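You operate a simulated robot arm through the tools that you are given. There is no shell and no other tool. Be economical: measure what you need, move in short steps, check, and stop when the job is done.

Carry out the task below with a simulated robot arm. There is one attempt and no reset: what you move stays moved.

Task
Take the white pocket book and leave it on the lower shelf of the hearth stand. Set down upright: white pocket book.

It is judged by the outcome, as a careful person would: the job done as asked, and still so three seconds after it is handed in. It fails if anything else is knocked over, pushed out of place, dropped, spilled or broken.

Robot
A 6-joint arm with a two-finger parallel gripper on a trunk, on a base that drives. Base frame: it is fixed to the floor where the robot stands at the start and does not move with it; the origin is under the middle of the robot, x ahead of it, y to its left, z up; the surface under the hand at the start is at about z = 922. Lengths are in mm, angles in degrees, forces in N, time in s.
With the tool pointing down near the work surface it reaches from about 300 to 700 mm from the robot's upright axis, wherever it stands. Its first joint turns from -166.0 to 166.0 degrees. Places, roughly: lower shelf of the hearth stand [-3200, -1500, 100]. Payload 4.1 kg.
The tool frame sits at the grasp point between the pads (the TCP): z along the fingers, y along the line on which they close. The tips reach 23 mm beyond it. Largest opening 94 mm; finger width 38, thickness 10; the body of the gripper, 54 by 96 mm, starts 39 mm behind the TCP.
Orientation is that of the tool frame in the base frame, as a unit quaternion [x, y, z, w]. With the fingers straight down and closing along the base's y, the tool's x points along the base's -x, its y along +y and its z along -z.

Tools
- The arm moves only by the tool drive_tool. Its argument "moves" is a list of rows, each an object of numbers (a shift or turn left out is 0, a gripper value left out holds the last): "tx", "ty", "tz": the shift along the tool's x, y, z in units of 300 mm (1.0 is 300 mm); "wx", "wy", "wz": the turn, a rotation vector about the tool's x, y, z in units of 60 degrees (1.0 is 60 degrees); "gripper": the finger opening in mm, from 0 to 94. In form: [{"tx": .., "ty": .., "tz": .., "wx": .., "wy": .., "wz": .., "gripper": ..}, ...]. A call has 1 to 12 rows; each row is the pose to reach, as a shift and turn from the pose commanded when the call began, along the tool's axes at that moment. A call with a number of a shift or a turn outside -1 to 1 is refused whole. Each row takes 0.2 s and may step no farther than 50 mm and 8.6 degrees from the row before; otherwise, or with a gripper value out of range, the whole call is refused. A pose out of reach is approached as far as the arm can. The call stops where the force on the tool passes 40 N (or 10 N more than at its start, if that is more) or the arm is blocked; 0.2 s more then pass. The fingers move at their own pace (about 45 mm/s each) and stop on an object; they squeeze with about 44 N. The grip force told is the motor's: it shows also when the fingers shut on nothing. Time passes only in rows, and 0.2 s behind the last, so rows that repeat a pose let the fingers close. The reply holds the time, the measured pose of the TCP, the force on the tool along the base axes, the opening and the grip force, in the units named above and with some noise, with the torque about the TCP (base axes, N m) and any sound that the robot's microphone picked up.
- Cameras (640 x 400 px; columns grow to the right, rows downward): "scene" is now at [24.7, 144.5, 1517.9]; the picture's right is [-0.21, -0.98, 0.00], its down [-0.62, 0.13, -0.77] and it looks along [0.75, -0.16, -0.64] (base axes); focal length 249 px, centre (320, 200). "wrist" rides on the gripper at [86, 16, -74] in the tool frame; the picture's right is [-0.18, 0.98, 0.00], its down [-0.58, -0.11, -0.81] and it looks along [-0.79, -0.15, 0.59] (tool axes); focal length 243 px, centre (320, 200). There is no depth. A picture from a camera that has moved, and an enlarged one, comes with that camera's place and axes in the base frame and with its lens.
- grab_frame(camera): a new picture of that camera. No time passes.
- lift_body(by): slides the trunk up (or, below 0, down) by that many mm; the arm and the scene camera ride with it, the base frame stays. It gives what a move gives, with no picture.
- steer(legs): drives the robot by 1 to 6 legs, each [ahead, turn to the left] in mm and degrees, along the robot's own axes; the way and the turn of a leg run together, so that a leg with both is an arc; at most 1500 mm and 180 degrees a leg. The arm and the cameras ride along, it lands a little off, and it stops where it bumps. It gives what a move gives.
- pan_tilt(pan, tilt): turns the head with the scene camera to pan (to the left, within 155 degrees either way) and tilt (down, from -29 to 69), counted from straight ahead of the robot. It gives what a move gives.
- zoom(camera, box): a new picture of the part [left, top, right, bottom] of that camera's present view, enlarged. No time passes.
- sign_off(): hands the job in; it is judged then, once.

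Work in short steps. Places have to be worked out from the pictures, the camera data and where the tool is seen: move nearer, look again, correct. Check each grasp and each placing, and mend what went wrong. You have 120 turns and 82 pictures in all, those below and enlarged ones among them. Open the gripper and draw the arm clear of the work before you hand the job in, unless the task says otherwise; then end with one line.

The tools are called after ">>>" as a command line: name --argument value ..., lists and objects as JSON in quotes. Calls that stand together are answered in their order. drive_tool: Moves the arm, as the interface text tells. Its arguments: {"type":"object","properties":{"moves":{"type":"array"}},"required":["moves"]} The other tools are called the same way: lift_body (by) slides the trunk up or down; steer (legs) drives the base; pan_tilt (pan, tilt) turns the head that bears the scene camera; grab_frame (camera) takes a picture; zoom (camera, box) takes an enlarged picture of a part of a camera's view; sign_off () hands the job in.

At the start:

```text
clock: 0.0
ee_pos: [422.6, 12.2, 1221.2]
tool_rot: [-0.001, 1.0, 0.0, -0.001]
wrist_force: [-0.3, -0.4, -0.2]
ft_torque: [-0.02, -0.04, 0.02]
gripper_width: 94.0
gripper_force: 0.0
trunk travel left (down, up): [-475.0, 115.0]
robot x, y, heading: [-2.2, -1.7, -0.1]
head pan, tilt: [-12.1, 39.7]
```

scene: 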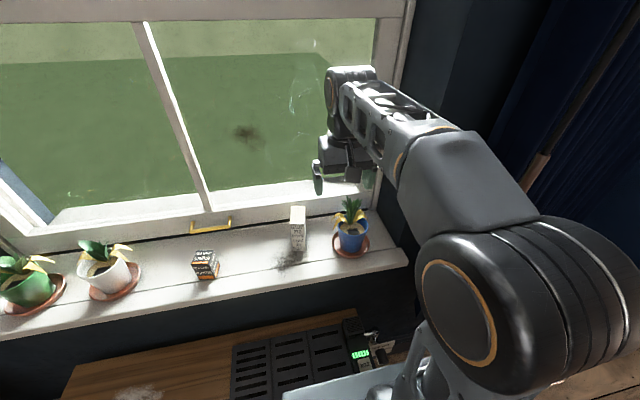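
wrist: 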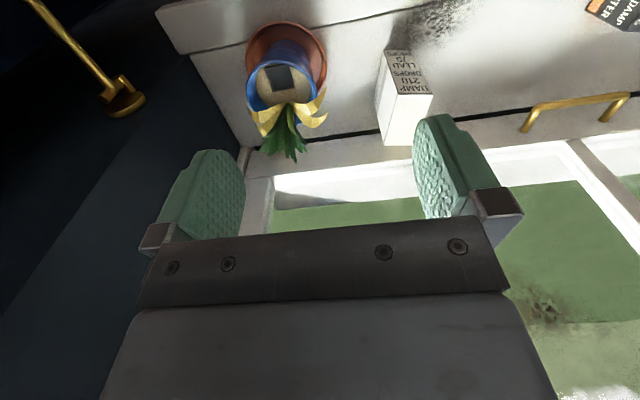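

The sill holds a white box-like item and a dark one; I zoom in on the white one to see whether it is the pocket book.

>>> zoom --camera "scene" --box '[180, 180, 400, 300]'

>>> zoom --camera "wrist" --box '[340, 0, 640, 180]'

```text
2.91 times, centred on (290, 240) of scene
camera zoom: at [24.7, 144.5, 1517.9], right [-0.21, -0.98, 0.0], down [-0.62, 0.13, -0.77], along [0.75, -0.16, -0.64], focal length 723 px, centre (407, 84)
```

zoom: 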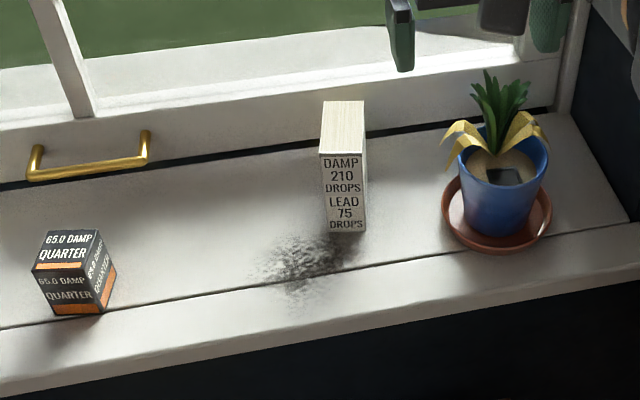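

```text
2.13 times, centred on (490, 90) of wrist
camera zoom: at [334.9, 28.6, 1294.7], right [0.18, 0.98, 0.0], down [0.58, -0.11, 0.81], along [0.79, -0.15, -0.59], focal length 518 px, centre (-43, 435)
```

zoom: 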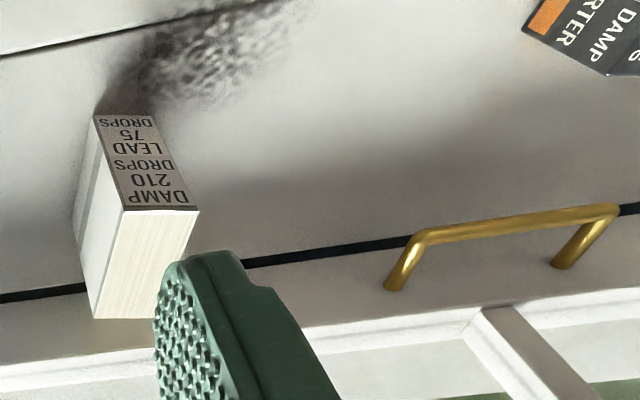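

The white item has page edges on top, so it is the book. It stands upright at about (543, 98), roughly 40 thick × 75 deep × 110 high, and is yawed about -12°. Before choosing a grasp I look at the hearth stand.

>>> pan_tilt --pan -153 --tilt 22

>>> grab_frame --camera "scene"

>>> zoom --camera "scene" --box '[240, 140, 400, 240]'

```text
clock: 2.2
ee_pos: [421.7, 11.8, 1220.5]
tool_rot: [0.0, 1.0, 0.0, -0.001]
wrist_force: [0.8, -1.5, -0.2]
ft_torque: [-0.01, 0.01, -0.02]
gripper_width: 93.9
gripper_force: 0.0
trunk travel left (down, up): [-475.0, 115.0]
robot x, y, heading: [-0.8, 0.0, -0.1]
head pan, tilt: [-153.0, 22.0]
```

```text
77 pictures are left
camera scene: at [-141.3, 120.2, 1545.6], right [-0.45, 0.89, 0.0], down [0.33, 0.17, -0.93], along [-0.83, -0.42, -0.37], focal length 249 px, centre (320, 200)
```

scene: 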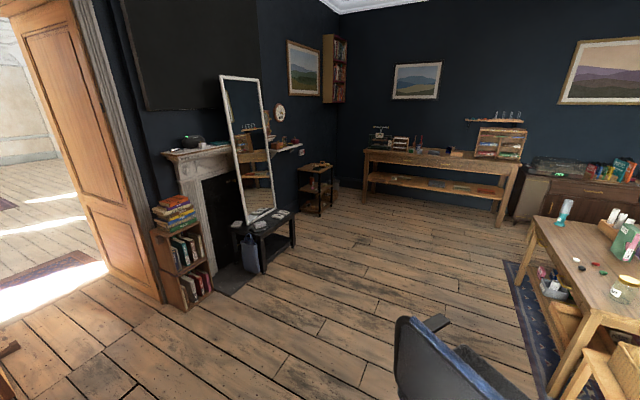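

```text
4.00 times, centred on (320, 190) of scene
camera zoom: at [-141.3, 120.2, 1545.6], right [-0.45, 0.89, 0.0], down [0.33, 0.17, -0.93], along [-0.83, -0.42, -0.37], focal length 995 px, centre (320, 240)
```

zoom: 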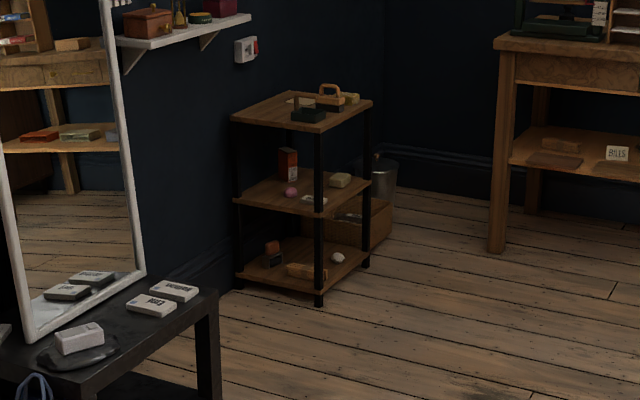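

The target is the bottom board of the three-tier stand, with open gaps of about 300 mm and a few items already on that board. A chair stands close behind me at about (-1000, 200), so I look at the free floor around the robot before driving.

>>> pan_tilt --pan -95 --tilt 40

>>> grab_frame --camera "scene"

>>> pan_tilt --pan 155 --tilt 45

>>> grab_frame --camera "scene"

>>> pan_tilt --pan -150 --tilt 55

>>> grab_frame --camera "scene"

```text
clock: 3.5
ee_pos: [421.4, 11.8, 1221.0]
tool_rot: [0.0, 1.0, -0.001, 0.0]
wrist_force: [0.5, 0.0, 0.0]
ft_torque: [0.01, 0.0, 0.03]
gripper_width: 94.0
gripper_force: 0.0
trunk travel left (down, up): [-475.0, 115.0]
robot x, y, heading: [1.0, -0.8, -0.0]
head pan, tilt: [-95.0, 40.0]
```

```text
75 pictures are left
camera scene: at [-66.1, 77.7, 1517.5], right [-1.0, 0.09, 0.0], down [0.06, 0.64, -0.77], along [-0.07, -0.76, -0.64], focal length 249 px, centre (320, 200)
```

scene: 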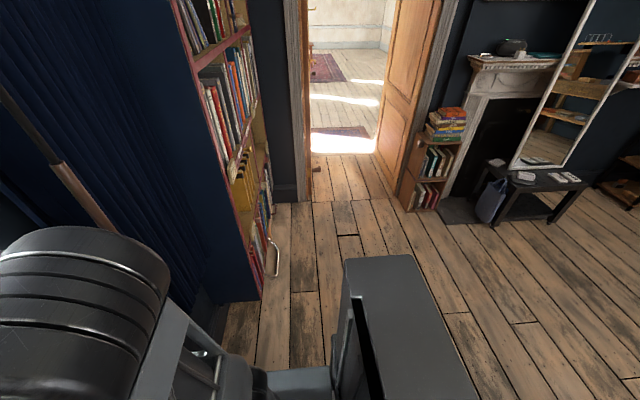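

```text
clock: 7.0
ee_pos: [421.4, 11.3, 1221.2]
tool_rot: [0.0, 1.0, 0.0, 0.0]
wrist_force: [0.1, -0.7, 0.1]
ft_torque: [-0.04, 0.0, 0.02]
gripper_width: 93.9
gripper_force: 0.1
trunk travel left (down, up): [-475.0, 115.0]
robot x, y, heading: [0.7, -5.9, 0.0]
head pan, tilt: [154.7, 45.0]
```

```text
74 pictures are left
camera scene: at [-132.1, 197.1, 1510.2], right [0.43, 0.9, 0.0], down [0.64, -0.3, -0.71], along [-0.64, 0.3, -0.71], focal length 249 px, centre (320, 200)
```

scene: 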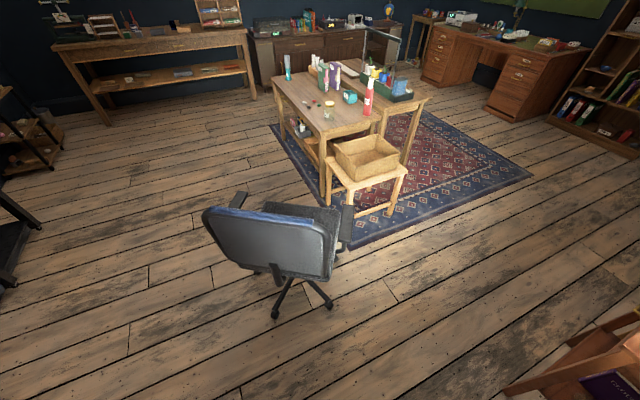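

```text
clock: 11.2
ee_pos: [420.3, 11.2, 1221.3]
tool_rot: [0.0, 1.0, -0.001, 0.0]
wrist_force: [1.0, -0.3, 0.4]
ft_torque: [0.0, -0.01, 0.0]
gripper_width: 93.8
gripper_force: 0.0
trunk travel left (down, up): [-475.0, 115.0]
robot x, y, heading: [0.9, -3.5, -0.0]
head pan, tilt: [-150.0, 55.0]
```

```text
73 pictures are left
camera scene: at [-121.1, 126.3, 1496.8], right [-0.5, 0.87, 0.0], down [0.71, 0.41, -0.57], along [-0.5, -0.29, -0.82], focal length 249 px, centre (320, 200)
```

scene: 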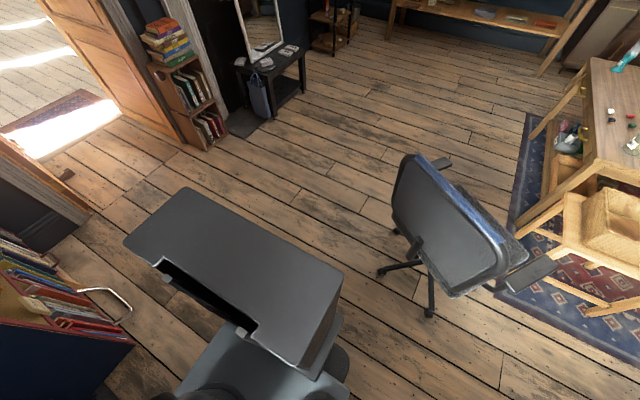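

The floor behind me is open toward -y, and the chair sits at about x<-650, y 50–550. The shelf bay is low, so I will grip the book from its spine side with the tool near horizontal and the camera on top. First I back off 150 mm for room and start turning the wrist half round.

>>> steer --legs '[[-150, 0]]'

>>> pan_tilt --pan -5 --tilt 40

>>> drive_tool --moves '[{"wz": 0.14}, {"wz": 0.28}, {"wz": 0.42}, {"wz": 0.56}, {"wz": 0.7}, {"wz": 0.84}, {"wz": 0.98}]'

>>> drive_tool --moves '[{"wz": 0.14}, {"wz": 0.28}, {"wz": 0.42}, {"wz": 0.56}, {"wz": 0.7}, {"wz": 0.84}, {"wz": 0.98}]'

>>> drive_tool --moves '[{"wz": 0.14}, {"wz": 0.28}, {"wz": 0.42}, {"wz": 0.56}, {"wz": 0.7}, {"wz": 0.84}, {"wz": 0.98}]'

>>> grab_frame --camera "scene"

```text
clock: 12.5
ee_pos: [271.5, 12.0, 1221.0]
tool_rot: [-0.001, 1.0, 0.0, 0.0]
wrist_force: [-0.8, 0.2, -0.7]
ft_torque: [0.03, 0.04, 0.02]
gripper_width: 94.1
gripper_force: 0.1
trunk travel left (down, up): [-475.0, 115.0]
robot x, y, heading: [-149.0, -3.7, 0.1]
head pan, tilt: [-150.0, 55.0]
```

```text
clock: 14.8
ee_pos: [272.6, 12.4, 1221.8]
tool_rot: [0.0, 1.0, 0.0, 0.001]
wrist_force: [0.9, -0.4, -0.2]
ft_torque: [0.0, -0.02, -0.01]
gripper_width: 94.1
gripper_force: 0.2
trunk travel left (down, up): [-475.0, 115.0]
robot x, y, heading: [-147.8, -1.8, -0.1]
head pan, tilt: [-5.0, 40.0]
```

```text
clock: 16.4
ee_pos: [273.0, 12.9, 1220.6]
tool_rot: [0.492, 0.871, 0.0, 0.0]
wrist_force: [-0.4, 0.9, -0.6]
ft_torque: [0.01, -0.03, 0.0]
gripper_width: 94.1
gripper_force: 0.0
trunk travel left (down, up): [-475.0, 115.0]
robot x, y, heading: [-147.9, -2.5, 0.1]
head pan, tilt: [-5.0, 40.0]
```

```text
clock: 18.0
ee_pos: [273.7, 11.4, 1221.2]
tool_rot: [0.855, 0.518, 0.0, 0.001]
wrist_force: [0.1, -0.2, -0.4]
ft_torque: [-0.02, 0.01, -0.02]
gripper_width: 93.8
gripper_force: 0.0
trunk travel left (down, up): [-475.0, 115.0]
robot x, y, heading: [-150.3, -3.5, -0.2]
head pan, tilt: [-5.0, 40.0]
```

```text
clock: 19.6
ee_pos: [272.9, -23.2, 1221.2]
tool_rot: [0.999, 0.037, 0.0, -0.003]
wrist_force: [-0.2, 1.1, 1.1]
ft_torque: [0.01, -0.02, -0.02]
gripper_width: 94.1
gripper_force: 0.0
out of reach, approached as far as the arm can: row 7
trunk travel left (down, up): [-475.0, 115.0]
robot x, y, heading: [-148.1, -1.5, -0.3]
head pan, tilt: [-5.0, 40.0]
```

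```text
72 pictures are left
camera scene: at [-122.5, 154.0, 1517.5], right [-0.09, -1.0, 0.0], down [-0.64, 0.06, -0.77], along [0.76, -0.07, -0.64], focal length 249 px, centre (320, 200)
```

scene: 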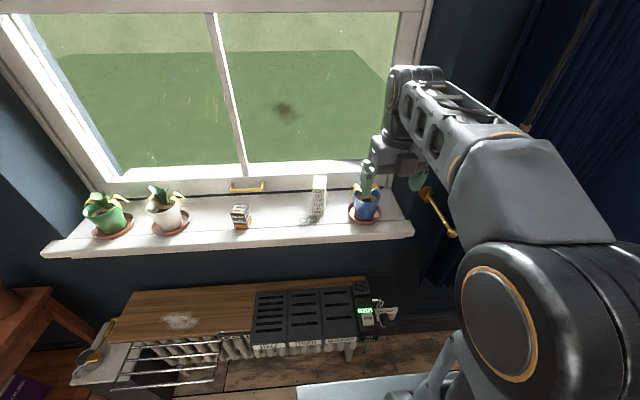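

The wrist stopped about 4° short of the half turn, so a joint limit is near. I pitch the tool forward now, moving ahead a little and well above the sill, to see how the arm configures.

>>> drive_tool --moves '[{"wy": 0.14, "tx": 0.05}, {"wy": 0.28, "tx": 0.1}, {"wy": 0.42, "tx": 0.15}, {"wy": 0.56, "tx": 0.2}, {"wy": 0.7, "tx": 0.25}, {"wy": 0.84, "tx": 0.3}, {"wy": 0.98, "tx": 0.35}, {"wy": 0.98, "tx": 0.35}]'

>>> grab_frame --camera "scene"

>>> grab_frame --camera "wrist"

```text
clock: 21.4
ee_pos: [377.3, -15.3, 1220.5]
tool_rot: [0.87, 0.028, 0.491, -0.016]
wrist_force: [-0.6, 0.2, -0.1]
ft_torque: [-0.02, 0.02, 0.04]
gripper_width: 94.1
gripper_force: 0.0
trunk travel left (down, up): [-475.0, 115.0]
robot x, y, heading: [-147.3, -2.7, 0.3]
head pan, tilt: [-5.0, 40.0]
```

```text
71 pictures are left
camera scene: at [-122.4, 154.8, 1517.4], right [-0.08, -1.0, 0.0], down [-0.64, 0.05, -0.77], along [0.76, -0.06, -0.64], focal length 249 px, centre (320, 200)
```

scene: 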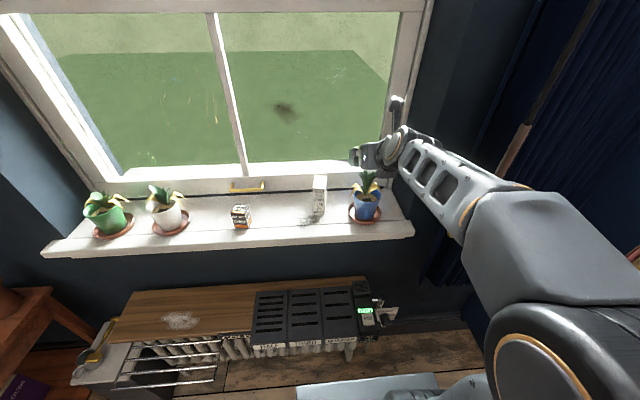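

```text
70 pictures are left
camera wrist: at [359.9, -32.4, 1332.6], right [-0.03, -0.99, -0.16], down [-1.0, 0.04, -0.08], along [0.09, 0.15, -0.98], focal length 243 px, centre (320, 200)
```

wrist: 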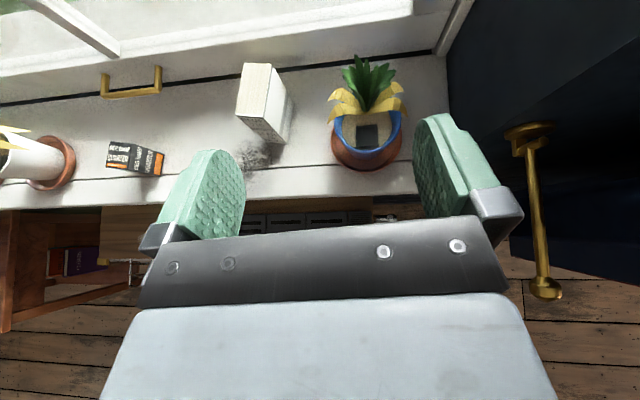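

The tool now points forward and 31° down with its closing line level, which works. I zoom in to fix the book's place and yaw from this view.

>>> zoom --camera "wrist" --box '[200, 40, 360, 140]'

>>> zoom --camera "scene" --box '[270, 150, 430, 250]'

```text
4.00 times, centred on (280, 90) of wrist
camera zoom: at [359.9, -32.4, 1332.6], right [-0.03, -0.99, -0.16], down [-1.0, 0.04, -0.08], along [0.09, 0.15, -0.98], focal length 970 px, centre (480, 640)
```

zoom: 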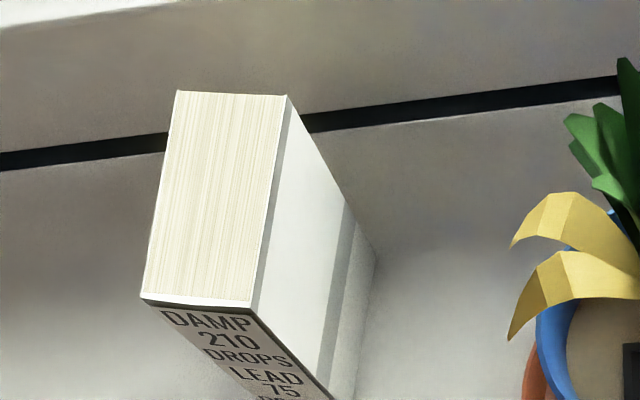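

```text
4.00 times, centred on (350, 200) of scene
camera zoom: at [-122.4, 154.8, 1517.4], right [-0.08, -1.0, 0.0], down [-0.64, 0.05, -0.77], along [0.76, -0.06, -0.64], focal length 995 px, centre (200, 200)
```

zoom: 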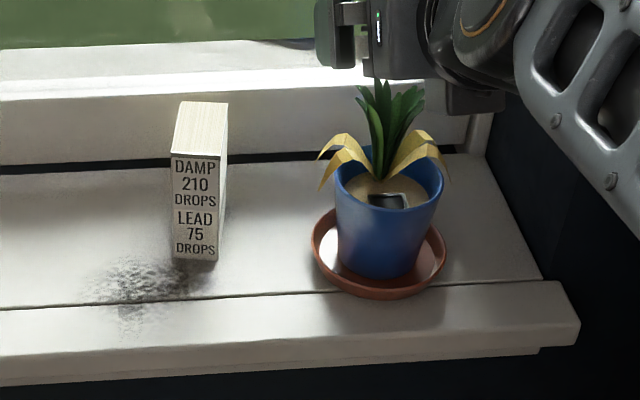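

Both views agree: the book is centred near (545, 102), its spine centre is at (508, 108), it is yawed -10.3°, and the top is at about 1033. I align the yaw and shift sideways while still high, then reduce the pitch.

>>> drive_tool --moves '[{"tx": 0.022, "ty": -0.111, "tz": 0.037, "wx": -0.05, "wz": 0.03}, {"tx": 0.044, "ty": -0.223, "tz": 0.074, "wx": -0.1, "wz": 0.06}, {"tx": 0.067, "ty": -0.335, "tz": 0.11, "wx": -0.15, "wz": 0.09}, {"tx": 0.089, "ty": -0.446, "tz": 0.147, "wx": -0.2, "wz": 0.12, "gripper": 74}]'

>>> drive_tool --moves '[{"wy": 0.11}, {"wy": 0.217}, {"wy": 0.217}]'

```text
clock: 22.4
ee_pos: [407.4, -33.5, 1192.9]
tool_rot: [0.868, -0.03, 0.496, 0.0]
wrist_force: [0.5, 0.5, 0.2]
ft_torque: [0.0, 0.0, -0.01]
gripper_width: 74.1
gripper_force: 0.1
out of reach, approached as far as the arm can: row 1, 2, 3, 4
trunk travel left (down, up): [-475.0, 115.0]
robot x, y, heading: [-146.8, -2.2, 0.0]
head pan, tilt: [-5.0, 40.0]
```

```text
clock: 23.2
ee_pos: [407.6, -29.6, 1191.6]
tool_rot: [0.838, -0.023, 0.545, -0.01]
wrist_force: [-0.1, -0.9, -0.3]
ft_torque: [-0.05, 0.0, 0.02]
gripper_width: 73.8
gripper_force: 0.0
out of reach, approached as far as the arm can: row 2
trunk travel left (down, up): [-475.0, 115.0]
robot x, y, heading: [-151.5, -1.8, 0.2]
head pan, tilt: [-5.0, 40.0]
```

The camera-up roll sits at the wrist's limit. I therefore go back to the camera-below roll, which is free of it, and will use a pitch of about 45° instead, where the camera stays about level with the TCP.

>>> drive_tool --moves '[{"wz": -0.14}, {"wz": -0.28}, {"wz": -0.42}, {"wz": -0.56}, {"wz": -0.7}, {"wz": -0.84}, {"wz": -0.98}]'

>>> drive_tool --moves '[{"wz": -0.14}, {"wz": -0.28}, {"wz": -0.42}, {"wz": -0.56}, {"wz": -0.7}, {"wz": -0.84}, {"wz": -0.98}]'

>>> drive_tool --moves '[{"wz": -0.14}, {"wz": -0.28}, {"wz": -0.42}, {"wz": -0.56}, {"wz": -0.7}, {"wz": -0.84}, {"wz": -0.98}]'

```text
clock: 24.8
ee_pos: [410.4, -35.3, 1197.6]
tool_rot: [0.716, 0.37, 0.514, 0.293]
wrist_force: [-0.1, -0.7, 0.8]
ft_torque: [-0.02, -0.03, -0.01]
gripper_width: 74.0
gripper_force: 0.0
out of reach, approached as far as the arm can: row 1
trunk travel left (down, up): [-475.0, 115.0]
robot x, y, heading: [-146.5, -4.5, 0.1]
head pan, tilt: [-5.0, 40.0]
```

```text
clock: 26.4
ee_pos: [412.1, -34.9, 1198.3]
tool_rot: [0.442, 0.675, 0.303, 0.507]
wrist_force: [0.4, -1.0, 0.1]
ft_torque: [0.0, 0.05, -0.01]
gripper_width: 74.0
gripper_force: 0.0
trunk travel left (down, up): [-475.0, 115.0]
robot x, y, heading: [-144.6, -3.2, 0.0]
head pan, tilt: [-5.0, 40.0]
```

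```text
clock: 28.0
ee_pos: [411.4, -35.6, 1198.9]
tool_rot: [0.053, 0.804, 0.016, 0.592]
wrist_force: [0.9, 0.0, 0.2]
ft_torque: [0.0, 0.0, -0.01]
gripper_width: 74.0
gripper_force: 0.1
trunk travel left (down, up): [-475.0, 115.0]
robot x, y, heading: [-147.7, -2.7, 0.3]
head pan, tilt: [-5.0, 40.0]
```

The roll is back to camera-below. I rotate to a 45° pitch at the book's yaw, with the closing line level, and move sideways to the approach line while high.

>>> drive_tool --moves '[{"tx": 0.007, "ty": 0.131, "tz": 0.018, "wx": 0.034, "wy": 0.113, "wz": -0.004}, {"tx": 0.014, "ty": 0.262, "tz": 0.035, "wx": 0.069, "wy": 0.227, "wz": -0.008}, {"tx": 0.02, "ty": 0.392, "tz": 0.053, "wx": 0.103, "wy": 0.34, "wz": -0.012}, {"tx": 0.027, "ty": 0.523, "tz": 0.07, "wx": 0.138, "wy": 0.454, "wz": -0.016}, {"tx": 0.027, "ty": 0.523, "tz": 0.07, "wx": 0.138, "wy": 0.454, "wz": -0.016}]'

```text
clock: 29.2
ee_pos: [441.1, 119.0, 1197.7]
tool_rot: [0.085, 0.921, -0.034, 0.379]
wrist_force: [0.1, 0.3, -0.2]
ft_torque: [-0.06, -0.02, 0.02]
gripper_width: 73.9
gripper_force: 0.1
out of reach, approached as far as the arm can: row 1
trunk travel left (down, up): [-475.0, 115.0]
robot x, y, heading: [-149.8, -3.8, 0.2]
head pan, tilt: [-5.0, 40.0]
```

The pose is right. I lower to about z = 1000 in front of the spine and look.

>>> drive_tool --moves '[{"tx": 0.093, "tz": 0.093}, {"tx": 0.186, "tz": 0.186}, {"tx": 0.279, "tz": 0.279}, {"tx": 0.372, "tz": 0.372}, {"tx": 0.464, "tz": 0.464}, {"tx": 0.464, "tz": 0.464}]'

>>> grab_frame --camera "wrist"

>>> grab_frame --camera "scene"

```text
clock: 30.6
ee_pos: [441.5, 120.5, 1002.8]
tool_rot: [0.086, 0.921, -0.035, 0.379]
wrist_force: [0.5, 0.0, -1.1]
ft_torque: [0.01, -0.01, 0.01]
gripper_width: 73.7
gripper_force: 0.0
trunk travel left (down, up): [-475.0, 115.0]
robot x, y, heading: [-149.9, -5.6, -0.1]
head pan, tilt: [-5.0, 40.0]
```

```text
67 pictures are left
camera wrist: at [332.9, 158.1, 993.9], right [0.31, 0.94, 0.13], down [-0.17, -0.08, 0.98], along [0.93, -0.33, 0.14], focal length 243 px, centre (320, 200)
```

wrist: 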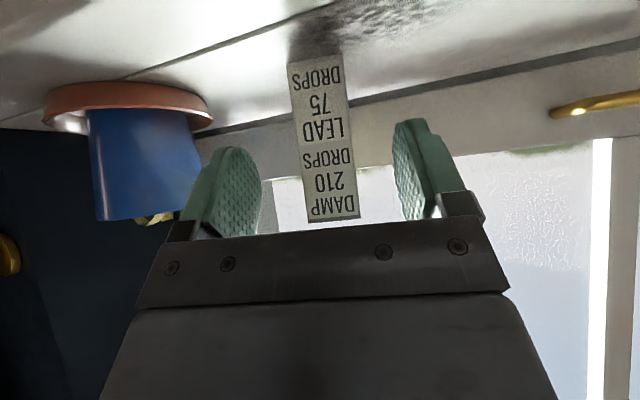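

```text
66 pictures are left
camera scene: at [-122.2, 154.9, 1517.4], right [-0.08, -1.0, 0.0], down [-0.64, 0.05, -0.77], along [0.76, -0.07, -0.64], focal length 249 px, centre (320, 200)
```

scene: 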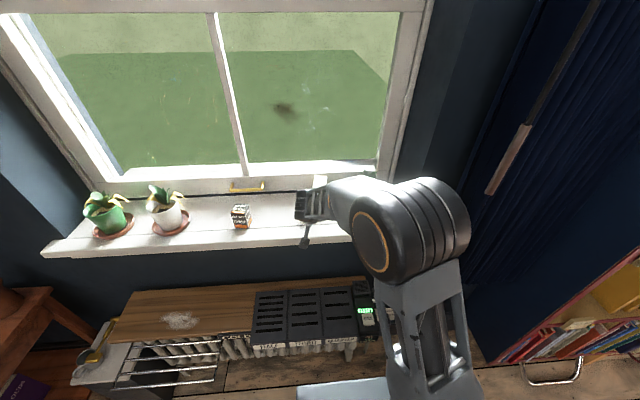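

The spine sits between the fingers about 3 mm to the right of their middle line. I advance 87 mm horizontally with that correction, leave the fingers open, and check.

>>> drive_tool --moves '[{"tx": -0.05, "tz": 0.05, "ty": -0.01}, {"tx": -0.1, "tz": 0.1, "ty": -0.01}, {"tx": -0.15, "tz": 0.15, "ty": -0.01}, {"tx": -0.205, "tz": 0.205, "ty": -0.01}, {"tx": -0.205, "tz": 0.205, "ty": -0.01}]'

>>> grab_frame --camera "wrist"

```text
clock: 31.8
ee_pos: [524.6, 100.9, 1002.0]
tool_rot: [0.086, 0.921, -0.035, 0.379]
wrist_force: [0.8, -0.1, -0.6]
ft_torque: [0.02, 0.01, 0.01]
gripper_width: 73.8
gripper_force: 0.1
trunk travel left (down, up): [-475.0, 115.0]
robot x, y, heading: [-146.4, -4.9, -0.1]
head pan, tilt: [-5.0, 40.0]
```

```text
65 pictures are left
camera wrist: at [415.2, 140.1, 993.6], right [0.31, 0.94, 0.13], down [-0.17, -0.08, 0.98], along [0.93, -0.33, 0.14], focal length 243 px, centre (320, 200)
```

wrist: 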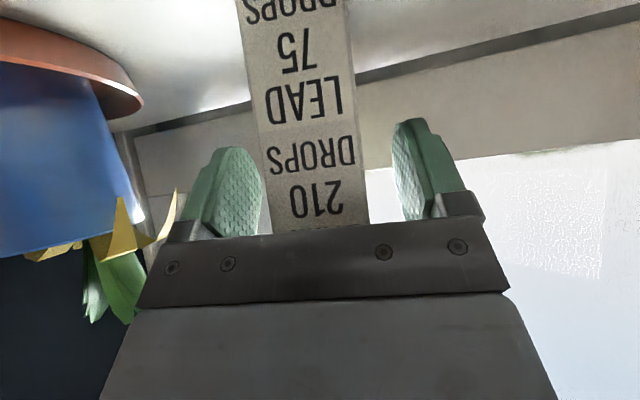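

The calculation puts the book within about 3 mm of centre and clear of both fingers, so I close.

>>> drive_tool --moves '[{"gripper": 60}, {"gripper": 50}, {"gripper": 40}, {"gripper": 30}, {"gripper": 30}, {"gripper": 30}]'

>>> grab_frame --camera "wrist"

```text
clock: 33.2
ee_pos: [523.6, 101.3, 1001.7]
tool_rot: [0.086, 0.921, -0.035, 0.379]
wrist_force: [0.2, 1.2, 0.2]
ft_torque: [0.0, -0.02, 0.02]
gripper_width: 39.8
gripper_force: 44.3
trunk travel left (down, up): [-475.0, 115.0]
robot x, y, heading: [-149.3, -0.3, 0.1]
head pan, tilt: [-5.0, 40.0]
```

```text
64 pictures are left
camera wrist: at [415.0, 140.3, 993.8], right [0.31, 0.94, 0.13], down [-0.17, -0.08, 0.98], along [0.93, -0.33, 0.14], focal length 243 px, centre (320, 200)
```

wrist: 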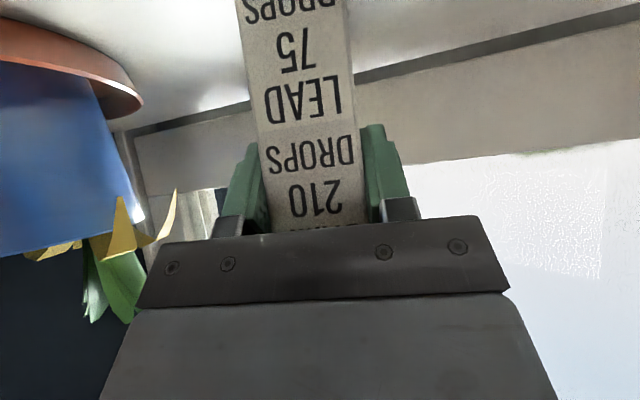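

Gripped at 39.8 mm with 44 N. I lift straight up and then draw back toward the robot.

>>> drive_tool --moves '[{"tx": -0.05, "tz": -0.05}, {"tx": -0.14, "tz": -0.14}, {"tx": -0.24, "tz": -0.24}, {"tx": -0.34, "tz": -0.34}, {"tx": -0.44, "tz": -0.44}, {"tx": -0.44, "tz": -0.44}]'

>>> grab_frame --camera "wrist"

>>> grab_frame --camera "scene"

```text
clock: 34.6
ee_pos: [524.4, 100.2, 1187.4]
tool_rot: [0.086, 0.921, -0.034, 0.379]
wrist_force: [0.2, 0.6, -2.3]
ft_torque: [0.03, 0.01, 0.0]
gripper_width: 39.8
gripper_force: 44.2
trunk travel left (down, up): [-475.0, 115.0]
robot x, y, heading: [-148.6, -0.9, -0.0]
head pan, tilt: [-5.0, 40.0]
```

```text
63 pictures are left
camera wrist: at [416.3, 138.3, 1179.2], right [0.31, 0.94, 0.13], down [-0.17, -0.08, 0.98], along [0.93, -0.33, 0.14], focal length 243 px, centre (320, 200)
```

wrist: 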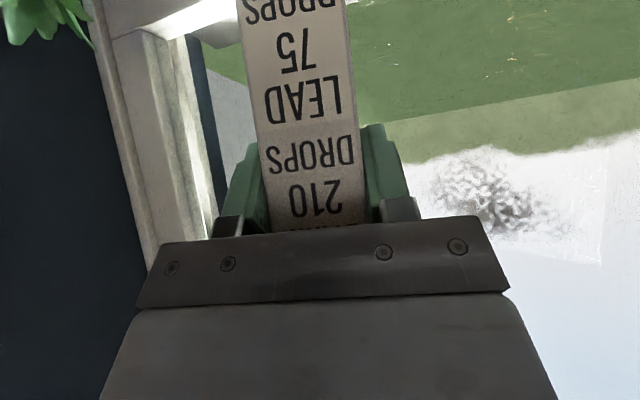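

```text
62 pictures are left
camera scene: at [-122.3, 154.9, 1517.4], right [-0.08, -1.0, 0.0], down [-0.64, 0.05, -0.77], along [0.76, -0.06, -0.64], focal length 249 px, centre (320, 200)
```

scene: 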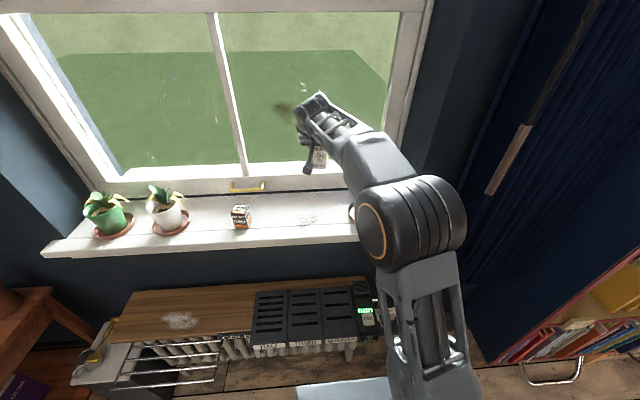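

The book is held firmly. I draw the arm in by 200 mm before driving.

>>> drive_tool --moves '[{"tx": 0.09, "tz": -0.09}, {"tx": 0.18, "tz": -0.18}, {"tx": 0.28, "tz": -0.28}, {"tx": 0.38, "tz": -0.38}, {"tx": 0.471, "tz": -0.471}, {"tx": 0.471, "tz": -0.471}]'

>>> steer --legs '[[-100, 30], [-450, 30]]'

>>> pan_tilt --pan 120 --tilt 35

>>> grab_frame --camera "scene"

```text
clock: 36.0
ee_pos: [331.1, 137.4, 1188.6]
tool_rot: [0.087, 0.92, -0.035, 0.379]
wrist_force: [-0.3, -0.6, -2.2]
ft_torque: [0.02, 0.02, -0.02]
gripper_width: 40.1
gripper_force: 44.3
trunk travel left (down, up): [-475.0, 115.0]
robot x, y, heading: [-147.2, 0.1, -0.1]
head pan, tilt: [-5.0, 40.0]
```

```text
clock: 40.3
ee_pos: [-447.0, 133.7, 1187.4]
tool_rot: [-0.39, 0.838, 0.162, 0.345]
wrist_force: [-0.4, 0.2, -0.3]
ft_torque: [-0.01, -0.04, 0.01]
gripper_width: 29.9
gripper_force: 0.0
trunk travel left (down, up): [-475.0, 115.0]
robot x, y, heading: [-559.1, -354.0, 60.5]
head pan, tilt: [-5.0, 40.0]
```

```text
clock: 42.3
ee_pos: [-444.7, 133.4, 1187.3]
tool_rot: [-0.39, 0.838, 0.162, 0.345]
wrist_force: [0.7, 0.5, 0.2]
ft_torque: [-0.01, 0.01, 0.01]
gripper_width: 30.0
gripper_force: 0.0
trunk travel left (down, up): [-475.0, 115.0]
robot x, y, heading: [-557.1, -355.3, 60.6]
head pan, tilt: [120.0, 35.0]
```

```text
61 pictures are left
camera scene: at [-820.9, -325.1, 1525.0], right [-0.01, 1.0, 0.0], down [0.57, 0.01, -0.82], along [-0.82, -0.01, -0.57], focal length 249 px, centre (320, 200)
```

scene: 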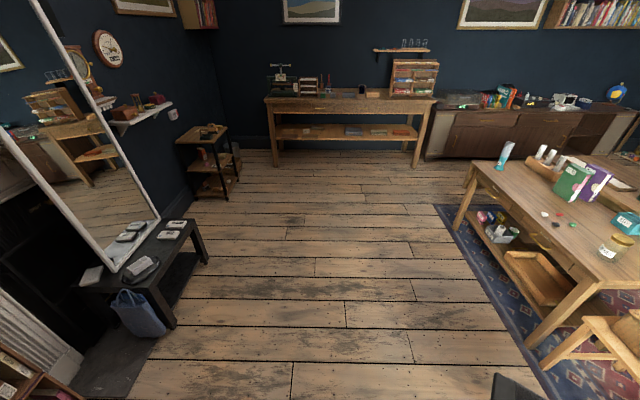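

The gripper reads 29.9 mm with no force, so the book slipped out during the drive. I need to find it, most likely on the floor near the start of that drive.

>>> pan_tilt --pan -35 --tilt 45

>>> grab_frame --camera "scene"

>>> pan_tilt --pan 15 --tilt 50

>>> grab_frame --camera "scene"

>>> grab_frame --camera "wrist"

```text
clock: 44.7
ee_pos: [-445.6, 133.7, 1187.7]
tool_rot: [-0.391, 0.838, 0.162, 0.346]
wrist_force: [0.2, 0.2, 0.7]
ft_torque: [0.01, 0.03, 0.02]
gripper_width: 30.2
gripper_force: 0.0
trunk travel left (down, up): [-475.0, 115.0]
robot x, y, heading: [-559.3, -352.0, 60.6]
head pan, tilt: [-35.0, 45.0]
```

```text
60 pictures are left
camera scene: at [-659.5, -289.0, 1510.2], right [0.43, -0.9, 0.0], down [-0.64, -0.31, -0.71], along [0.64, 0.31, -0.71], focal length 249 px, centre (320, 200)
```

scene: 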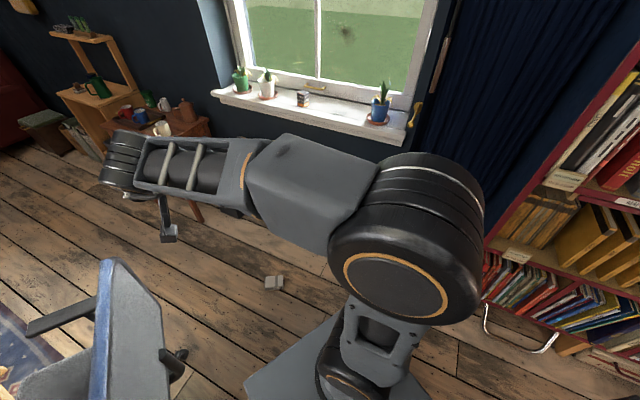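

```text
clock: 45.9
ee_pos: [-446.3, 133.5, 1188.0]
tool_rot: [-0.39, 0.838, 0.162, 0.345]
wrist_force: [-1.1, -0.5, -0.2]
ft_torque: [0.0, 0.01, -0.01]
gripper_width: 29.8
gripper_force: 0.1
trunk travel left (down, up): [-475.0, 115.0]
robot x, y, heading: [-561.5, -352.3, 60.4]
head pan, tilt: [15.0, 50.0]
```

```text
59 pictures are left
camera scene: at [-713.6, -249.6, 1503.3], right [0.97, -0.25, 0.0], down [-0.19, -0.74, -0.64], along [0.16, 0.62, -0.77], focal length 249 px, centre (320, 200)
```

scene: 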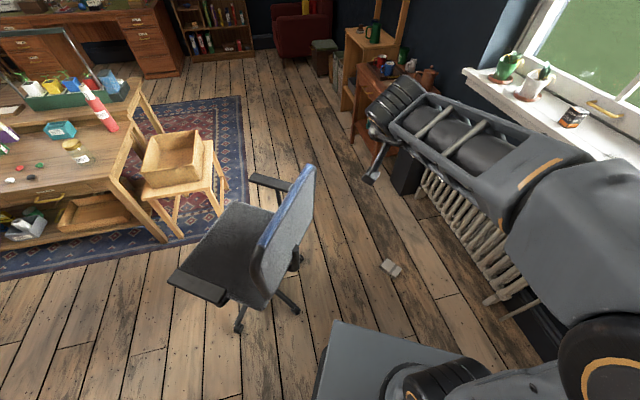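

```text
58 pictures are left
camera wrist: at [-531.7, 58.0, 1179.1], right [-0.67, 0.73, 0.13], down [-0.02, -0.19, 0.98], along [0.74, 0.65, 0.14], focal length 243 px, centre (320, 200)
```

wrist: 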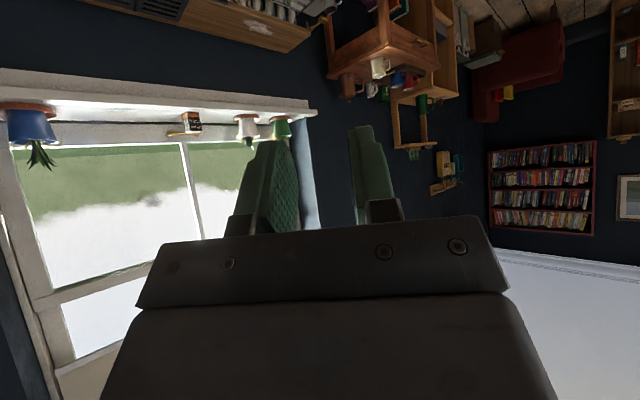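

The book lies on the floor in front of me. I zoom in to see its state and place.

>>> zoom --camera "scene" --box '[350, 245, 430, 295]'

```text
8.00 times, centred on (390, 270) of scene
camera zoom: at [-713.6, -249.6, 1503.3], right [0.97, -0.25, 0.0], down [-0.19, -0.74, -0.64], along [0.16, 0.62, -0.77], focal length 1989 px, centre (-240, -360)
```

zoom: 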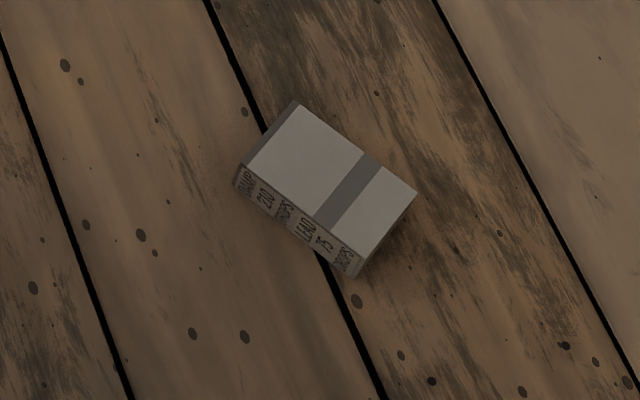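

The book lies flat and intact on the floor, centred near (-115, 292). Its head end points along heading 123°, so its tail is on the window and bookshelf side. I can grip it across its 74 mm depth with the tool leaning back, then pitch up 90° to stand it up. I drive to about (-180, -205), heading 21°, so the book is on my left.

>>> steer --legs '[[0, -39], [407, 0]]'

>>> pan_tilt --pan 65 --tilt 60

>>> grab_frame --camera "scene"

```text
clock: 50.2
ee_pos: [214.6, 88.5, 1187.4]
tool_rot: [-0.08, 0.921, 0.034, 0.38]
wrist_force: [-0.3, 0.8, 0.1]
ft_torque: [0.03, -0.01, 0.02]
gripper_width: 30.2
gripper_force: 0.0
trunk travel left (down, up): [-475.0, 115.0]
robot x, y, heading: [-185.6, -213.2, 20.8]
head pan, tilt: [15.0, 50.0]
```

```text
clock: 51.4
ee_pos: [213.3, 88.1, 1188.5]
tool_rot: [-0.08, 0.921, 0.034, 0.38]
wrist_force: [-0.8, 1.1, 0.3]
ft_torque: [0.0, 0.0, -0.03]
gripper_width: 30.1
gripper_force: 0.0
trunk travel left (down, up): [-475.0, 115.0]
robot x, y, heading: [-184.7, -209.5, 20.6]
head pan, tilt: [65.0, 60.0]
```

```text
56 pictures are left
camera scene: at [-294.4, -11.4, 1490.7], right [1.0, -0.08, 0.0], down [-0.07, -0.86, -0.5], along [0.04, 0.5, -0.87], focal length 249 px, centre (320, 200)
```

scene: 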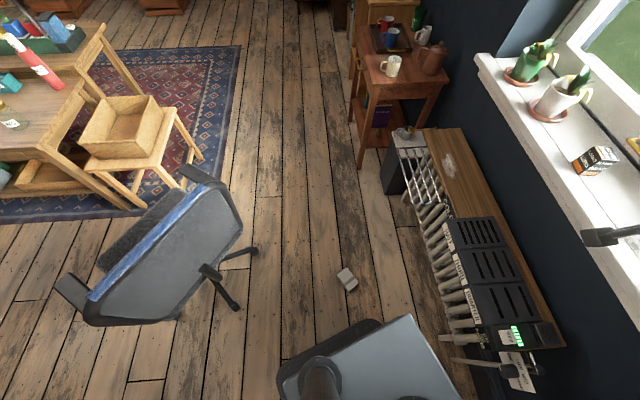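

The book is in clear view at about (345, 280). I zoom to measure it more precisely.

>>> zoom --camera "scene" --box '[308, 255, 388, 305]'

```text
8.00 times, centred on (348, 280) of scene
camera zoom: at [-294.4, -11.4, 1490.7], right [1.0, -0.08, 0.0], down [-0.07, -0.86, -0.5], along [0.04, 0.5, -0.87], focal length 1989 px, centre (96, -440)
```

zoom: 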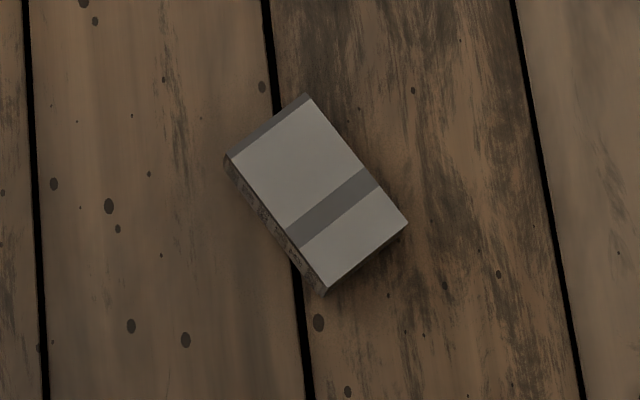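

The book's centre is (-113.5, 298) with its head at heading 122°, consistent with before. I swing the arm toward it while high, pitching the tool to vertical and opening the fingers.

>>> drive_tool --moves '[{"tx": 0.058, "ty": 0.078, "tz": -0.057, "wy": 0.125, "gripper": 94}, {"tx": 0.116, "ty": 0.157, "tz": -0.115, "wy": 0.25}, {"tx": 0.174, "ty": 0.235, "tz": -0.172, "wy": 0.375}, {"tx": 0.232, "ty": 0.313, "tz": -0.23, "wy": 0.5}, {"tx": 0.29, "ty": 0.392, "tz": -0.287, "wy": 0.625}, {"tx": 0.348, "ty": 0.47, "tz": -0.345, "wy": 0.75}, {"tx": 0.348, "ty": 0.47, "tz": -0.345, "wy": 0.75}]'

```text
clock: 53.0
ee_pos: [40.7, 201.1, 1178.0]
tool_rot: [-0.087, 0.986, -0.049, 0.131]
wrist_force: [0.0, 0.0, 0.6]
ft_torque: [-0.04, -0.04, 0.03]
gripper_width: 93.9
gripper_force: 0.0
out of reach, approached as far as the arm can: row 4, 5, 6, 7
trunk travel left (down, up): [-475.0, 115.0]
robot x, y, heading: [-183.9, -211.6, 20.6]
head pan, tilt: [65.0, 60.0]
```

The high vertical pose is near the reach limit, so I lower the hand 150 mm here over clear floor to regain room.

>>> drive_tool --moves '[{"tz": 0.15}, {"tz": 0.3}, {"tz": 0.45}, {"tz": 0.6}, {"tz": 0.6}]'

```text
clock: 54.2
ee_pos: [92.9, 186.4, 1007.1]
tool_rot: [-0.086, 0.986, -0.047, 0.131]
wrist_force: [-0.3, -0.1, -0.8]
ft_torque: [-0.02, 0.0, 0.01]
gripper_width: 93.8
gripper_force: 0.2
trunk travel left (down, up): [-475.0, 115.0]
robot x, y, heading: [-185.0, -216.5, 20.7]
head pan, tilt: [65.0, 60.0]
```

Good. Now I turn the tool toward heading 65°, vertical, while moving closer to the book's line.

>>> drive_tool --moves '[{"tx": 0.04, "ty": 0.042, "tz": -0.016, "wx": -0.032, "wy": 0.024, "wz": -0.13}, {"tx": 0.08, "ty": 0.085, "tz": -0.031, "wx": -0.063, "wy": 0.048, "wz": -0.259}, {"tx": 0.12, "ty": 0.127, "tz": -0.047, "wx": -0.095, "wy": 0.072, "wz": -0.389}, {"tx": 0.16, "ty": 0.169, "tz": -0.063, "wx": -0.127, "wy": 0.096, "wz": -0.519}, {"tx": 0.2, "ty": 0.211, "tz": -0.079, "wx": -0.159, "wy": 0.12, "wz": -0.649}, {"tx": 0.24, "ty": 0.254, "tz": -0.094, "wx": -0.19, "wy": 0.144, "wz": -0.778}, {"tx": 0.28, "ty": 0.296, "tz": -0.11, "wx": -0.222, "wy": 0.168, "wz": -0.908}, {"tx": 0.28, "ty": 0.296, "tz": -0.11, "wx": -0.222, "wy": 0.168, "wz": -0.908}]'

```text
clock: 56.0
ee_pos: [-20.1, 236.9, 964.0]
tool_rot: [-0.533, 0.839, -0.052, 0.095]
wrist_force: [0.1, 0.3, -0.3]
ft_torque: [-0.01, -0.02, -0.01]
gripper_width: 94.0
gripper_force: 0.1
out of reach, approached as far as the arm can: row 2, 3, 4, 5, 6, 7, 8
trunk travel left (down, up): [-475.0, 115.0]
robot x, y, heading: [-182.3, -215.1, 20.4]
head pan, tilt: [65.0, 60.0]
```

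The hand is still too high relative to the trunk. I lower another 250 mm with the arm while moving over the book.

>>> drive_tool --moves '[{"tx": 0.001, "ty": 0.069, "tz": 0.109}, {"tx": 0.001, "ty": 0.137, "tz": 0.217}, {"tx": 0.002, "ty": 0.206, "tz": 0.326}, {"tx": 0.003, "ty": 0.274, "tz": 0.434}, {"tx": 0.004, "ty": 0.343, "tz": 0.543}, {"tx": 0.004, "ty": 0.411, "tz": 0.651}, {"tx": 0.005, "ty": 0.48, "tz": 0.76}, {"tx": 0.005, "ty": 0.48, "tz": 0.76}]'

```text
clock: 57.8
ee_pos: [-99.1, 301.8, 713.3]
tool_rot: [-0.533, 0.839, -0.052, 0.095]
wrist_force: [0.3, 0.1, 0.7]
ft_torque: [-0.03, 0.01, 0.01]
gripper_width: 93.9
gripper_force: 0.1
trunk travel left (down, up): [-475.0, 115.0]
robot x, y, heading: [-186.7, -208.0, 20.5]
head pan, tilt: [65.0, 60.0]
```

Now I rotate to the gripping attitude: heading 122° with the tool leaning back 25°.

>>> drive_tool --moves '[{"ty": 0.011, "tz": -0.002, "wy": 0.048, "wz": -0.1225}, {"ty": 0.023, "tz": -0.004, "wy": 0.096, "wz": -0.245}, {"ty": 0.034, "tz": -0.006, "wy": 0.144, "wz": -0.3675}, {"ty": 0.046, "tz": -0.008, "wy": 0.192, "wz": -0.49}, {"ty": 0.057, "tz": -0.011, "wy": 0.239, "wz": -0.6125}, {"ty": 0.068, "tz": -0.013, "wy": 0.287, "wz": -0.735}, {"ty": 0.08, "tz": -0.015, "wy": 0.335, "wz": -0.8575}, {"tx": -0.005, "ty": 0.091, "tz": -0.017, "wx": -0.007, "wy": 0.383, "wz": -0.98}, {"tx": -0.005, "ty": 0.091, "tz": -0.017, "wx": -0.007, "wy": 0.383, "wz": -0.98}]'

```text
clock: 59.8
ee_pos: [-131.8, 288.8, 705.0]
tool_rot: [0.754, -0.638, 0.155, 0.007]
wrist_force: [0.3, 0.1, 0.7]
ft_torque: [0.02, -0.02, 0.01]
gripper_width: 94.3
gripper_force: 0.0
out of reach, approached as far as the arm can: row 3, 4, 5, 6, 7, 8, 9
trunk travel left (down, up): [-475.0, 115.0]
robot x, y, heading: [-182.9, -208.5, 20.8]
head pan, tilt: [65.0, 60.0]
```

It approached but stopped at heading ~98°. I try again, lowering 145 mm at the same time in case height is the limit.

>>> drive_tool --moves '[{"tx": -0.1, "ty": 0.022, "tz": 0.223}, {"tx": -0.15, "ty": 0.033, "tz": 0.335, "wx": -0.009, "wy": 0.034, "wz": -0.097}, {"tx": -0.2, "ty": 0.044, "tz": 0.446, "wx": -0.019, "wy": 0.068, "wz": -0.195}, {"tx": -0.2, "ty": 0.044, "tz": 0.446, "wx": -0.028, "wy": 0.102, "wz": -0.292}, {"tx": -0.2, "ty": 0.044, "tz": 0.446, "wx": -0.038, "wy": 0.136, "wz": -0.389}]'

```text
refused: row 1 steps farther than a row can; nothing moved
```

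>>> drive_tool --moves '[{"tx": -0.05, "ty": 0.011, "tz": 0.112}, {"tx": -0.1, "ty": 0.022, "tz": 0.223}, {"tx": -0.15, "ty": 0.033, "tz": 0.335, "wx": -0.009, "wy": 0.034, "wz": -0.097}, {"tx": -0.2, "ty": 0.044, "tz": 0.446, "wx": -0.019, "wy": 0.068, "wz": -0.195}, {"tx": -0.2, "ty": 0.044, "tz": 0.446, "wx": -0.028, "wy": 0.102, "wz": -0.292}, {"tx": -0.2, "ty": 0.044, "tz": 0.446, "wx": -0.038, "wy": 0.136, "wz": -0.389}]'

>>> grab_frame --camera "scene"

```text
clock: 61.2
ee_pos: [-178.0, 269.9, 583.8]
tool_rot: [0.785, -0.594, 0.175, 0.02]
wrist_force: [0.1, 0.3, 0.2]
ft_torque: [-0.02, 0.02, 0.0]
gripper_width: 93.9
gripper_force: 0.2
out of reach, approached as far as the arm can: row 3, 4, 5, 6
trunk travel left (down, up): [-475.0, 115.0]
robot x, y, heading: [-183.2, -213.4, 20.6]
head pan, tilt: [65.0, 60.0]
```

```text
54 pictures are left
camera scene: at [-294.5, -11.2, 1490.7], right [1.0, -0.08, 0.0], down [-0.07, -0.86, -0.5], along [0.04, 0.5, -0.87], focal length 249 px, centre (320, 200)
```

scene: 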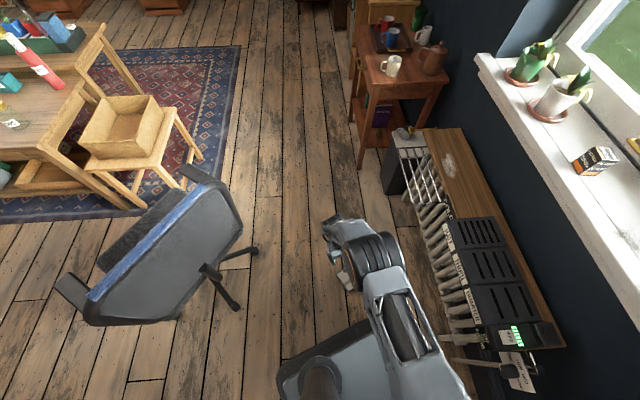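

The wrist seems limited when the forearm is this level, and it will be freer lower down. I lower the trunk by 420 mm, which should leave the hand about 100 mm above the book.

>>> lift_body --by -420

>>> grab_frame --camera "scene"

>>> grab_frame --camera "wrist"

```text
refused: -420 is not a number from -400 to 400
```

```text
53 pictures are left
camera scene: at [-294.5, -11.2, 1490.7], right [1.0, -0.08, 0.0], down [-0.07, -0.86, -0.5], along [0.04, 0.5, -0.87], focal length 249 px, centre (320, 200)
```

scene: 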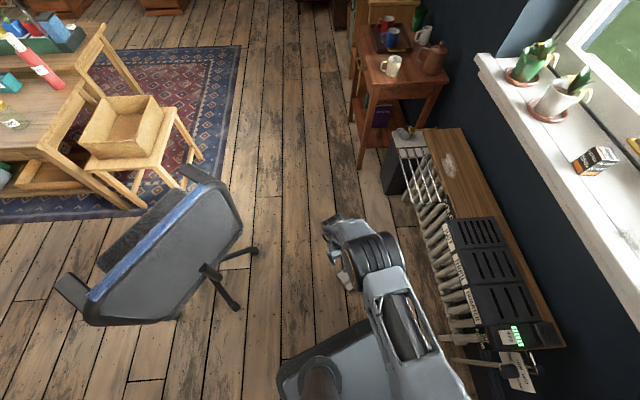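

```text
52 pictures are left
camera wrist: at [-192.4, 203.9, 675.9], right [-0.97, -0.12, -0.23], down [-0.24, 0.76, 0.6], along [0.1, 0.63, -0.77], focal length 243 px, centre (320, 200)
```

wrist: 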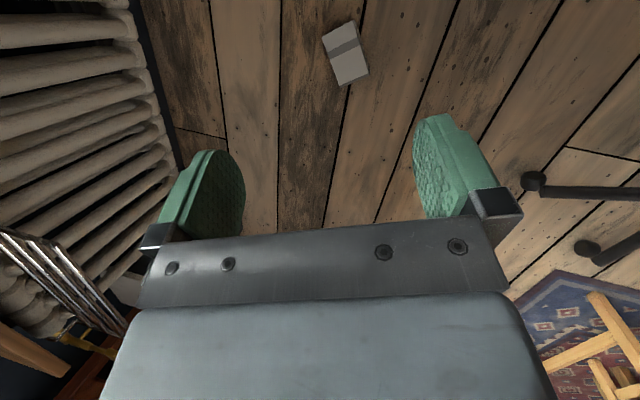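

The limit is 400 mm per call, so I lower by 380.

>>> lift_body --by -380

```text
clock: 64.9
ee_pos: [-177.8, 269.8, 203.8]
tool_rot: [0.785, -0.594, 0.175, 0.02]
wrist_force: [0.9, -0.1, -0.3]
ft_torque: [0.02, 0.02, -0.02]
gripper_width: 94.0
gripper_force: 0.0
trunk travel left (down, up): [-95.0, 495.0]
robot x, y, heading: [-184.4, -208.2, 20.6]
head pan, tilt: [65.0, 60.0]
```

I drop the trunk the rest of the way, then try heading 122° with a 12° lean above the book at z = 150.

>>> lift_body --by -93

>>> drive_tool --moves '[{"tx": -0.014, "ty": -0.059, "tz": -0.03, "wx": -0.025, "wy": -0.029, "wz": -0.07}, {"tx": -0.028, "ty": -0.119, "tz": -0.06, "wx": -0.05, "wy": -0.058, "wz": -0.139}, {"tx": -0.042, "ty": -0.178, "tz": -0.09, "wx": -0.076, "wy": -0.086, "wz": -0.209}, {"tx": -0.056, "ty": -0.237, "tz": -0.119, "wx": -0.101, "wy": -0.115, "wz": -0.278}, {"tx": -0.056, "ty": -0.237, "tz": -0.119, "wx": -0.101, "wy": -0.115, "wz": -0.278}]'

```text
clock: 66.2
ee_pos: [-178.6, 271.3, 112.5]
tool_rot: [0.785, -0.593, 0.176, 0.02]
wrist_force: [0.2, 0.2, 0.7]
ft_torque: [0.05, 0.02, 0.04]
gripper_width: 94.2
gripper_force: 0.1
trunk travel left (down, up): [-2.0, 588.0]
robot x, y, heading: [-189.2, -208.7, 20.5]
head pan, tilt: [65.0, 60.0]
```

```text
clock: 67.4
ee_pos: [-252.6, 228.0, 144.0]
tool_rot: [0.846, -0.521, 0.115, -0.003]
wrist_force: [-0.3, 0.2, 1.3]
ft_torque: [0.01, -0.01, -0.01]
gripper_width: 94.0
gripper_force: 0.0
out of reach, approached as far as the arm can: row 1, 2, 3, 4, 5
trunk travel left (down, up): [-2.0, 588.0]
robot x, y, heading: [-188.4, -213.9, 20.5]
head pan, tilt: [65.0, 60.0]
```

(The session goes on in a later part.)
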